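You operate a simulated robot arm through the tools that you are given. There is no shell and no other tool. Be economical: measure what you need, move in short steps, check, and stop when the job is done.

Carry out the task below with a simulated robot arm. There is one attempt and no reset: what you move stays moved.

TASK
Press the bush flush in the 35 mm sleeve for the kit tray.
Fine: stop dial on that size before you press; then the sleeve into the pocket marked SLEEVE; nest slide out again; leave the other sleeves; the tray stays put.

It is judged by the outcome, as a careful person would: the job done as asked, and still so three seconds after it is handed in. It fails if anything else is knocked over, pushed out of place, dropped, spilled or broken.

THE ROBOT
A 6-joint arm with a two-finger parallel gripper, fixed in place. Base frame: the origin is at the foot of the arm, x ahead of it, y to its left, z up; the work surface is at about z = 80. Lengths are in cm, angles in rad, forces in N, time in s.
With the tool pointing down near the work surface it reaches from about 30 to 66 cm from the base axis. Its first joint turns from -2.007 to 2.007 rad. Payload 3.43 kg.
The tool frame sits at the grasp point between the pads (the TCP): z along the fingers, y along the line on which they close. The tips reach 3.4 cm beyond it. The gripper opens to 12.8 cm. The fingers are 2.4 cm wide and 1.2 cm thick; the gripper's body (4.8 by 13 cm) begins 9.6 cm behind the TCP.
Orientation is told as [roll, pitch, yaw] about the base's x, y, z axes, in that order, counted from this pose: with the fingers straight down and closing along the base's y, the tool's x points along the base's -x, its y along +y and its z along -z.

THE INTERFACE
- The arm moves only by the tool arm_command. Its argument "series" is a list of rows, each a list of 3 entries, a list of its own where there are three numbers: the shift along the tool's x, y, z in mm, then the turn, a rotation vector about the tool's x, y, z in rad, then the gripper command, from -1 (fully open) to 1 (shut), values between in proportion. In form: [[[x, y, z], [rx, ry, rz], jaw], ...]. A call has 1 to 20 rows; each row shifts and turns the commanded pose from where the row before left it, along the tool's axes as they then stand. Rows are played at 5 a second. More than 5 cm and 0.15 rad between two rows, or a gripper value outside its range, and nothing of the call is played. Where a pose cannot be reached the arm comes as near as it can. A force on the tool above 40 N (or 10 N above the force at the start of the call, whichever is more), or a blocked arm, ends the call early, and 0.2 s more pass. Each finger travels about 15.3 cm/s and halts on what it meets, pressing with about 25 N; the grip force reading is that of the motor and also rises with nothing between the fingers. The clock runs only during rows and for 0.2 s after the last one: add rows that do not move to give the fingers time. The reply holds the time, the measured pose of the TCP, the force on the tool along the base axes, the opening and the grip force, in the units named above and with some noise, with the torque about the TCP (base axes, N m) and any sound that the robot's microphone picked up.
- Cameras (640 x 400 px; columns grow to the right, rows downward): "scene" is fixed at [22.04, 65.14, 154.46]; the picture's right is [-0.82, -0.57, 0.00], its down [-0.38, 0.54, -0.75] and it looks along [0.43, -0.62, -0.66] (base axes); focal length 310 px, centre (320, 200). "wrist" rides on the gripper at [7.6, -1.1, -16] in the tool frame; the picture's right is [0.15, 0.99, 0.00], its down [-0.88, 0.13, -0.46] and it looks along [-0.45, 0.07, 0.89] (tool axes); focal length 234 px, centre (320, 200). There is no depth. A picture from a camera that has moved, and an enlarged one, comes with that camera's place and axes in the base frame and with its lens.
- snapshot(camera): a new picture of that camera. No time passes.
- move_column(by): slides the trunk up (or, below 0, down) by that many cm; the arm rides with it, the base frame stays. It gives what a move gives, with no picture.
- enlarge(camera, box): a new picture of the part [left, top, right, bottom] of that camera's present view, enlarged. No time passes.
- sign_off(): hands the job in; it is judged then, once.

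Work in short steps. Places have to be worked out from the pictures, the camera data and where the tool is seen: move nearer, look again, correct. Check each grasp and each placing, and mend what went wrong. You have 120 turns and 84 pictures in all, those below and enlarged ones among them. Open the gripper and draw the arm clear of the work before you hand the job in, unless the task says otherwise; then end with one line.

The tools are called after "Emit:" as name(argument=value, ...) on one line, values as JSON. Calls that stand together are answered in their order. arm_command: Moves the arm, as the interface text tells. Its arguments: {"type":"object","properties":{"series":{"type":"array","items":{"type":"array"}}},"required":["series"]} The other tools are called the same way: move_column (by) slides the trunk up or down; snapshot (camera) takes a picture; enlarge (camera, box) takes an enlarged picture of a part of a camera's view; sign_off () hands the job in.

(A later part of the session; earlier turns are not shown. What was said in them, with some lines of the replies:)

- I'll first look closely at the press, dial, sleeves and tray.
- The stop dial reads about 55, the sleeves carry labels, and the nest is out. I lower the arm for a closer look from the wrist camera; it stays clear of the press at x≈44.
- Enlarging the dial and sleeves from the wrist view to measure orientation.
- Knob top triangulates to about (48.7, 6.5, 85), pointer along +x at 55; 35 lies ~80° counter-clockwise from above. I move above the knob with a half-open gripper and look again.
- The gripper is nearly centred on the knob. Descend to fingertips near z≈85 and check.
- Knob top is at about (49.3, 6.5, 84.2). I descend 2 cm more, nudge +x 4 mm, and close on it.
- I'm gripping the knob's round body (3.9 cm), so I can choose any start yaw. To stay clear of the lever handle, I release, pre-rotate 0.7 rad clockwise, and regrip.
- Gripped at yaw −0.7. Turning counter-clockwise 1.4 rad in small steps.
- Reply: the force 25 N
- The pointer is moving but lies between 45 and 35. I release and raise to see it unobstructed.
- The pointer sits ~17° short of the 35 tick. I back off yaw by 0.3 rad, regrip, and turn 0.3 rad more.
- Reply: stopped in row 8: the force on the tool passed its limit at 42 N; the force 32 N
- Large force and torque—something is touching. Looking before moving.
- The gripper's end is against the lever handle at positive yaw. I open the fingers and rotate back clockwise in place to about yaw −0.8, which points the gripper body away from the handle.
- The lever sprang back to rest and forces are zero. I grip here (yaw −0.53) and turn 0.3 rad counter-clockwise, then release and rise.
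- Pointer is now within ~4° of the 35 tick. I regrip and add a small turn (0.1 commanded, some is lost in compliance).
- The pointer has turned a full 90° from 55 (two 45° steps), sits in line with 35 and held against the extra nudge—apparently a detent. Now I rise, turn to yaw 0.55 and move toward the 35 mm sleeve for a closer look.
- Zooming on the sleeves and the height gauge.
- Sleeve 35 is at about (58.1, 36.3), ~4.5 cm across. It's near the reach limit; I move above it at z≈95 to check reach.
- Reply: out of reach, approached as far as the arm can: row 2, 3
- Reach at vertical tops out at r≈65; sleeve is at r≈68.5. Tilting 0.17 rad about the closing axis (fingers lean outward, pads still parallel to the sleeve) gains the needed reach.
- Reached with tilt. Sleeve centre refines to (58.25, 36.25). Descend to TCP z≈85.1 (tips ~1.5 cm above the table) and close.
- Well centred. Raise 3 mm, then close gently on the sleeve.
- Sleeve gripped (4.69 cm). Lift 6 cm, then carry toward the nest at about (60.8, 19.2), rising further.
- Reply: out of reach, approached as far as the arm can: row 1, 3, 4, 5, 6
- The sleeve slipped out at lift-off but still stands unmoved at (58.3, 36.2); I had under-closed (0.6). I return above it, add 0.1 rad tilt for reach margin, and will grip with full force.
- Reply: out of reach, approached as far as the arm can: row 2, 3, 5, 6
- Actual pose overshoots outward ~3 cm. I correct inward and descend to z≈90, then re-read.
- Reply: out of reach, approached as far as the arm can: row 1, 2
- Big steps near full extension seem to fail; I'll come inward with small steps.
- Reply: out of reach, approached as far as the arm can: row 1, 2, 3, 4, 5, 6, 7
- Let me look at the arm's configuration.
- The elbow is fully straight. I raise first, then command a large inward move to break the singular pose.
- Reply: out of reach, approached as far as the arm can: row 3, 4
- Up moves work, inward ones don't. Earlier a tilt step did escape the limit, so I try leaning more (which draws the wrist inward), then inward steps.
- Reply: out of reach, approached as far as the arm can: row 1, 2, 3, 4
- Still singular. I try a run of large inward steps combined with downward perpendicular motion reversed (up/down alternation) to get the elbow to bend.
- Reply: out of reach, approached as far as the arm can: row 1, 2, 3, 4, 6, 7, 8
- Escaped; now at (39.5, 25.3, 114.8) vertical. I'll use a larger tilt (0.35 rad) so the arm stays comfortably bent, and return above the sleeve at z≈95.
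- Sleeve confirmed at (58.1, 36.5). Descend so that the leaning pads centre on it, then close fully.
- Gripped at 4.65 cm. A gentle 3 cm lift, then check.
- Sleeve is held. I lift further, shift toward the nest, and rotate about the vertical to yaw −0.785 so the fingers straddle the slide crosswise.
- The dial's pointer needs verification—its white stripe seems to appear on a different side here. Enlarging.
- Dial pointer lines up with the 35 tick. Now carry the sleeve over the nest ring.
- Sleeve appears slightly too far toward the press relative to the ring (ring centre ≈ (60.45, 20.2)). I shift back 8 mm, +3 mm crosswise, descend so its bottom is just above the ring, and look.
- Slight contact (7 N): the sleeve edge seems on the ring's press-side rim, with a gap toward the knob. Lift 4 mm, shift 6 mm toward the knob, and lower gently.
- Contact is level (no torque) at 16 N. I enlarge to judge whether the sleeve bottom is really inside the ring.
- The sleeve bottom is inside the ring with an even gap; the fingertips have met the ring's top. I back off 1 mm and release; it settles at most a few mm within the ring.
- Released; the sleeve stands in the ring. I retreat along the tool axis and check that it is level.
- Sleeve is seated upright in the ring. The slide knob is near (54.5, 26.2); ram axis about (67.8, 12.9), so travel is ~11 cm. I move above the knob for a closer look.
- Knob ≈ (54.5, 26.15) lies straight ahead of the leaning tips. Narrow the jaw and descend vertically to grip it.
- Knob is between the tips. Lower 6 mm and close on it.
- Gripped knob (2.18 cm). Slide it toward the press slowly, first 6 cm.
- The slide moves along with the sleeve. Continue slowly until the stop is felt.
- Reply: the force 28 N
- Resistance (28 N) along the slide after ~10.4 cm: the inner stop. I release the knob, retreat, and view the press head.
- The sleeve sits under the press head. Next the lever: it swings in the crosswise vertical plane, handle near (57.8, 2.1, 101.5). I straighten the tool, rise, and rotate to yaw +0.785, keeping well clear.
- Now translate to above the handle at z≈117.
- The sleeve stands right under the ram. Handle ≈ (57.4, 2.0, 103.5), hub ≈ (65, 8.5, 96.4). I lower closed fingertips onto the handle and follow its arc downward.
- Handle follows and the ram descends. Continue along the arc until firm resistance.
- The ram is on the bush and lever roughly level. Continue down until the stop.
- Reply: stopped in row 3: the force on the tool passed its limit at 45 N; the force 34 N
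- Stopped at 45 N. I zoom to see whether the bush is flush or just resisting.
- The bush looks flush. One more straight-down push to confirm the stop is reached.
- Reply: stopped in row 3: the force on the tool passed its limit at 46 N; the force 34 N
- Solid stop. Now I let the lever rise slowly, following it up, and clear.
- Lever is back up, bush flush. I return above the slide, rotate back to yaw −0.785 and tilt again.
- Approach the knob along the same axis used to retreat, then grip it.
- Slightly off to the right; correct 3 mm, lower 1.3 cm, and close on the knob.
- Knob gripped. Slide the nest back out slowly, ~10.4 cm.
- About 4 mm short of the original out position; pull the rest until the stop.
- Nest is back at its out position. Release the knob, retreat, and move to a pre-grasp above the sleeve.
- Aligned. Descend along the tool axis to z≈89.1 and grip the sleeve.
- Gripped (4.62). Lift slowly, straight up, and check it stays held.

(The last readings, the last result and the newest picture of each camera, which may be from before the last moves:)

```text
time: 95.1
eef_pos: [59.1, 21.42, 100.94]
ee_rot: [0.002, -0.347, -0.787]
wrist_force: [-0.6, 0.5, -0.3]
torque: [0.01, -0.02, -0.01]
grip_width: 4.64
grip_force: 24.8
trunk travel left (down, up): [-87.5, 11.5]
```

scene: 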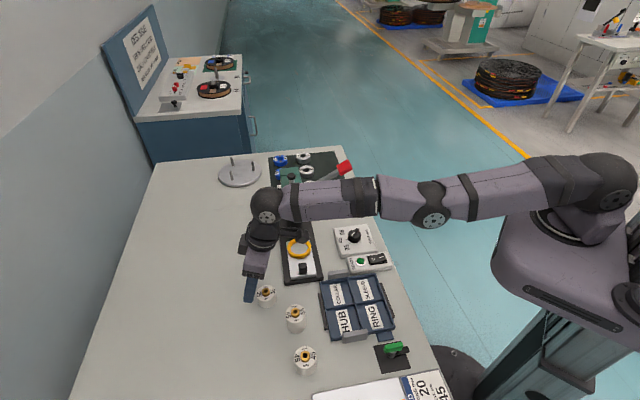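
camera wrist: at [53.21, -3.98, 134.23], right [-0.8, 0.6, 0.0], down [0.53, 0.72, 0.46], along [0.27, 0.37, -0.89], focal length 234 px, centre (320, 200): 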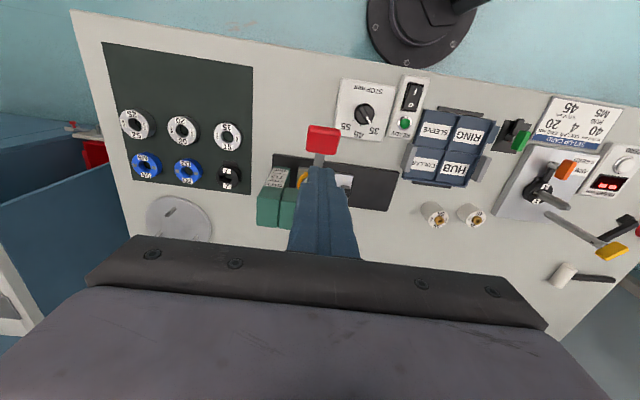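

Held. Carry it over to the tray's SLEEVE pocket at height.

Emit:
arm_command(series=[[[27.5, -32.4, -9.8], [0, 0, 0], 1], [[27.5, -32.4, -9.8], [0, 0, 0], 1], [[27.5, -32.4, -9.8], [0, 0, 0], 1], [[27.5, -32.4, -9.8], [0, 0, 0], 1], [[27.5, -32.4, -9.8], [0, 0, 0], 1], [[0, 0, 0], [0, 0, 0], 1]])

Emit:
snapshot(camera="wrist")

Emit:
enlarge(camera="scene", box=[300, 240, 420, 350])

```text
time: 96.5
eef_pos: [37.04, 20.18, 101.3]
ee_rot: [0.006, -0.346, -0.787]
wrist_force: [-0.2, 1.0, 0.4]
torque: [0.0, 0.0, 0.0]
grip_width: 4.63
grip_force: 25.5
trunk travel left (down, up): [-87.5, 11.5]
```

```text
15 pictures are left
camera wrist: at [27.38, 28.26, 113.76], right [0.6, 0.8, -0.05], down [0.57, -0.39, 0.73], along [0.56, -0.47, -0.68], focal length 234 px, centre (320, 200)
```

wrist: 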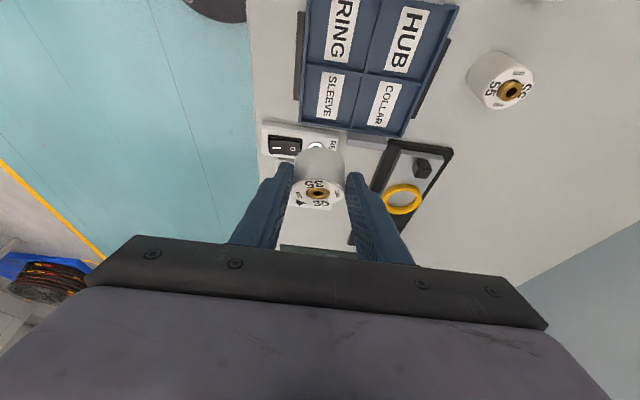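

```text
3.64 times, centred on (360, 295) of scene
camera zoom: at [22.04, 65.14, 154.46], right [-0.82, -0.57, 0.0], down [-0.38, 0.54, -0.75], along [0.43, -0.62, -0.66], focal length 1126 px, centre (174, -146)
```

zoom: 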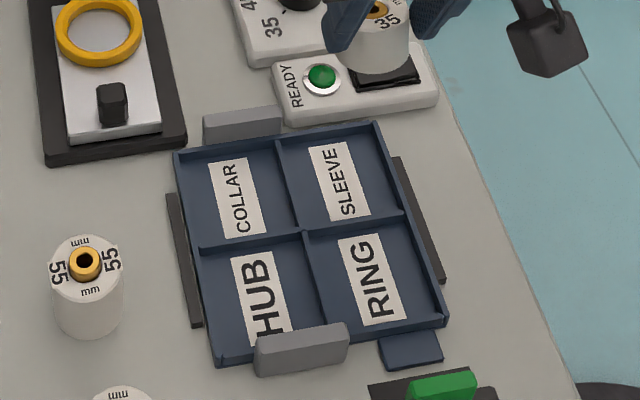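

Pocket centre ≈ (38.4, 19.9). Adjust slightly and descend until the sleeve's bottom is just above the tray walls, then look.

Emit:
arm_command(series=[[[11.5, 1.9, 29.8], [0, 0, 0], 1], [[11.5, 1.9, 29.8], [0, 0, 0], 1], [[11.5, 1.9, 29.8], [0, 0, 0], 1], [[11.5, 1.9, 29.8], [0, 0, 0], 1], [[0, 0, 0], [0, 0, 0], 1]])

Emit:
enlarge(camera="scene", box=[320, 240, 410, 330])

Emit:
enlarge(camera="wrist", box=[220, 60, 420, 240])

```text
time: 97.7
eef_pos: [37.46, 21.33, 88.42]
ee_rot: [0.004, -0.347, -0.785]
wrist_force: [-0.1, 0.0, -0.8]
torque: [0.03, 0.02, 0.0]
grip_width: 4.65
grip_force: 25.0
trunk travel left (down, up): [-87.5, 11.5]
```

```text
4.44 times, centred on (365, 285) of scene
camera zoom: at [22.04, 65.14, 154.46], right [-0.82, -0.57, 0.0], down [-0.38, 0.54, -0.75], along [0.43, -0.62, -0.66], focal length 1377 px, centre (120, -178)
```

zoom: 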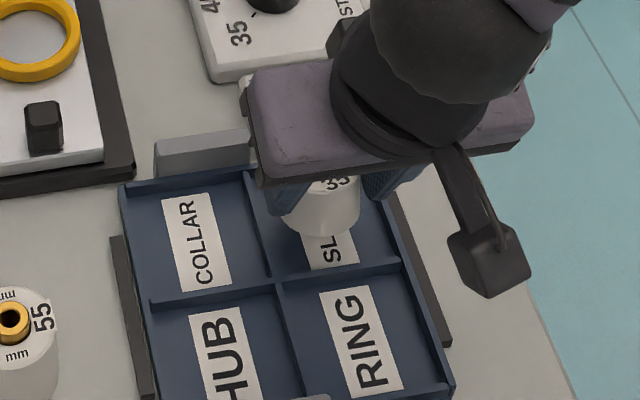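

```text
2.22 times, centred on (320, 150) of wrist
camera zoom: at [27.83, 29.44, 100.96], right [0.6, 0.8, -0.05], down [0.57, -0.39, 0.73], along [0.56, -0.47, -0.68], focal length 520 px, centre (320, 311)
```

zoom: 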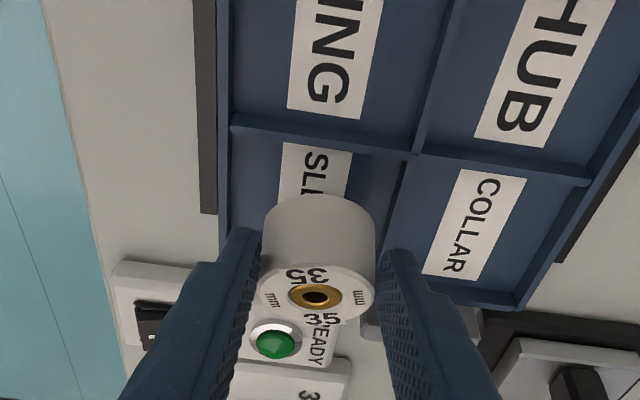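

Sleeve is over the SLEEVE pocket, within margin; I shift ~5 mm toward its centre and lower gently until contact.

Emit:
arm_command(series=[[[-3.8, -3, 1.3], [0, 0, 0], 1], [[1.7, 0, 4.7], [0, 0, 0], 1], [[1.7, 0, 4.7], [0, 0, 0], 1], [[1.4, 0, 3.8], [0, 0, 0], 1], [[1, 0, 2.8], [0, 0, 0], 1], [[0, 0, 0], [0, 0, 0], 1]])

Emit:
enlarge(camera="scene", box=[335, 260, 395, 310])

```text
time: 99.1
eef_pos: [37.84, 20.78, 86.75]
ee_rot: [0.006, -0.349, -0.789]
wrist_force: [-0.5, -0.9, 14.7]
torque: [-0.32, -0.41, -0.02]
grip_width: 4.6
grip_force: 24.6
trunk travel left (down, up): [-87.5, 11.5]
```

```text
8.00 times, centred on (365, 285) of scene
camera zoom: at [22.04, 65.14, 154.46], right [-0.82, -0.57, 0.0], down [-0.38, 0.54, -0.75], along [0.43, -0.62, -0.66], focal length 2478 px, centre (-40, -480)
```

zoom: 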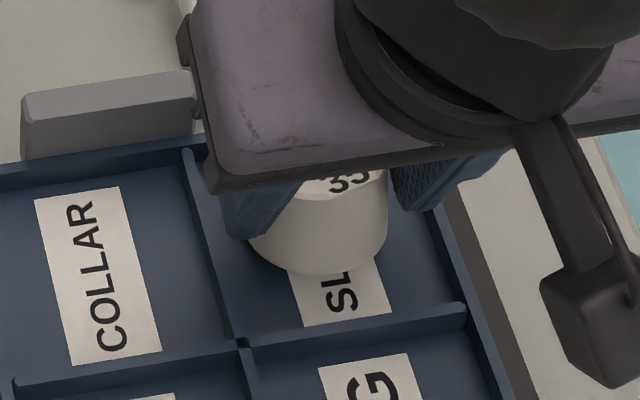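

Contact at 15 N with the sleeve centred in the pocket and standing on its floor. Release gently and retreat along the tool axis.

Emit:
arm_command(series=[[[-0.3, 0, -1], [0, 0, 0], 0.8], [[0, 0, 0], [0, 0, 0], 0.25], [[0, 0, 0], [0, 0, 0], 0.15], [[0, 0, 0], [0, 0, 0], 0.15], [[0, 0, -15], [0, 0, 0], 0.15], [[0, 0, -30], [0, 0, 0], 0.1], [[0, 0, -40], [0, 0, 0], 0], [[0, 0, -45], [0, 0, 0], 0], [[0, 0, 0], [0, 0, 0], 0]])

Emit:
enlarge(camera="wrist", box=[220, 20, 420, 220])

```text
time: 101.1
eef_pos: [34.77, 23.62, 98.66]
ee_rot: [0.001, -0.348, -0.787]
wrist_force: [-0.1, -0.3, -1.1]
torque: [-0.01, -0.01, -0.01]
grip_width: 6.4
grip_force: 0.1
trunk travel left (down, up): [-87.5, 11.5]
```

```text
2.00 times, centred on (320, 120) of wrist
camera zoom: at [25.07, 31.55, 111.17], right [0.6, 0.8, -0.05], down [0.57, -0.39, 0.73], along [0.56, -0.47, -0.68], focal length 468 px, centre (320, 360)
```

zoom: 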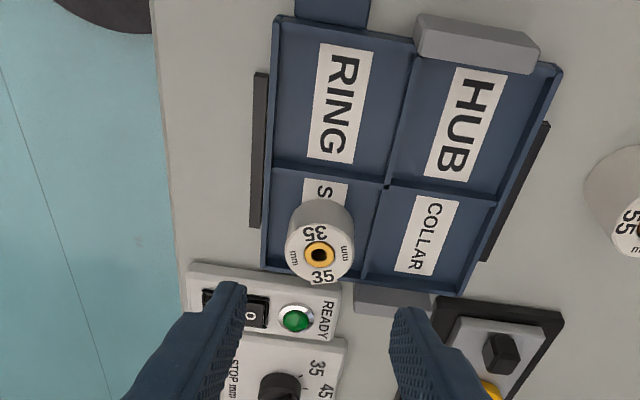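

Sleeve stands in the SLEEVE pocket, tray in place. I straighten and raise the arm clear, then check the whole scene.

Emit:
arm_command(series=[[[0, 0, -45], [0, 0, 0], 0], [[0, 0, 0], [0, 0.114, 0], 0], [[0, 0, 0], [0, 0.114, 0], 0], [[0, 0, 0], [0, 0.114, 0], -0.5], [[0, 0, -45], [0, 0, 0], -0.5], [[0, 0, -45], [0, 0, 0], -0.5], [[0, 0, 0], [0, 0, 0], -1]])

Emit:
snapshot(camera="scene")

Emit:
enlarge(camera="scene", box=[250, 190, 410, 350])

```text
time: 102.7
eef_pos: [33.63, 24.82, 111.95]
ee_rot: [0.004, -0.007, -0.785]
wrist_force: [0.2, 0.1, 0.1]
torque: [0.0, -0.03, 0.02]
grip_width: 12.79
grip_force: 0.1
trunk travel left (down, up): [-87.5, 11.5]
```

```text
9 pictures are left
```

scene: 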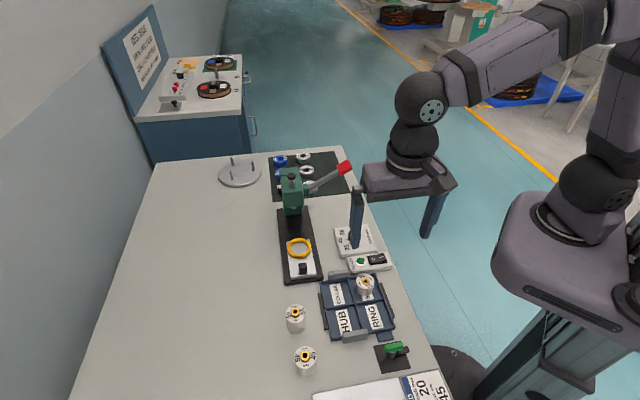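

```text
2.50 times, centred on (330, 270) of scene
camera zoom: at [22.04, 65.14, 154.46], right [-0.82, -0.57, 0.0], down [-0.38, 0.54, -0.75], along [0.43, -0.62, -0.66], focal length 774 px, centre (295, 25)
```

zoom: 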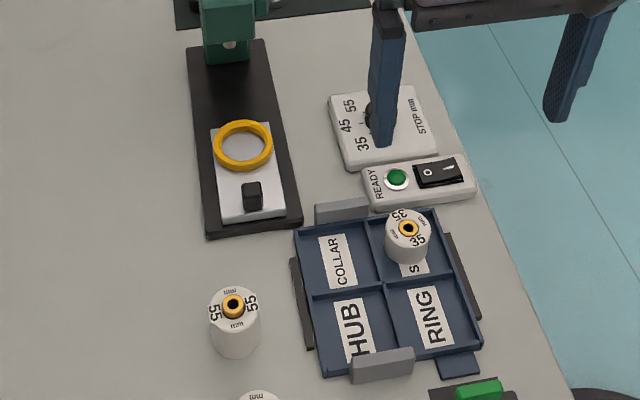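

All looks right. One close check on the bush flushness.

Emit:
enlarge(camera="scene", box=[350, 268, 382, 300])

```text
12.50 times, centred on (366, 284) of scene
camera zoom: at [22.04, 65.14, 154.46], right [-0.82, -0.57, 0.0], down [-0.38, 0.54, -0.75], along [0.43, -0.62, -0.66], focal length 3872 px, centre (-255, -850)
```

zoom: 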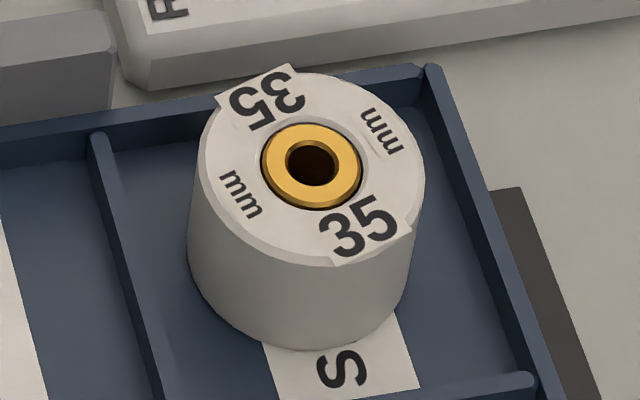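

The bush is flush, the sleeve stands in its pocket, the nest is out and the arm is clear. Handing in.

Emit:
sign_off()

```text
The job is handed in.
```

The 35 mm sleeve's bush is pressed flush with the stop dial on 35, the sleeve stands in the SLEEVE pocket, the nest slide is out, and the tray and other sleeves were not moved. The setup card on the bench lists the sleeve as 45 mm; I followed your 35 mm.
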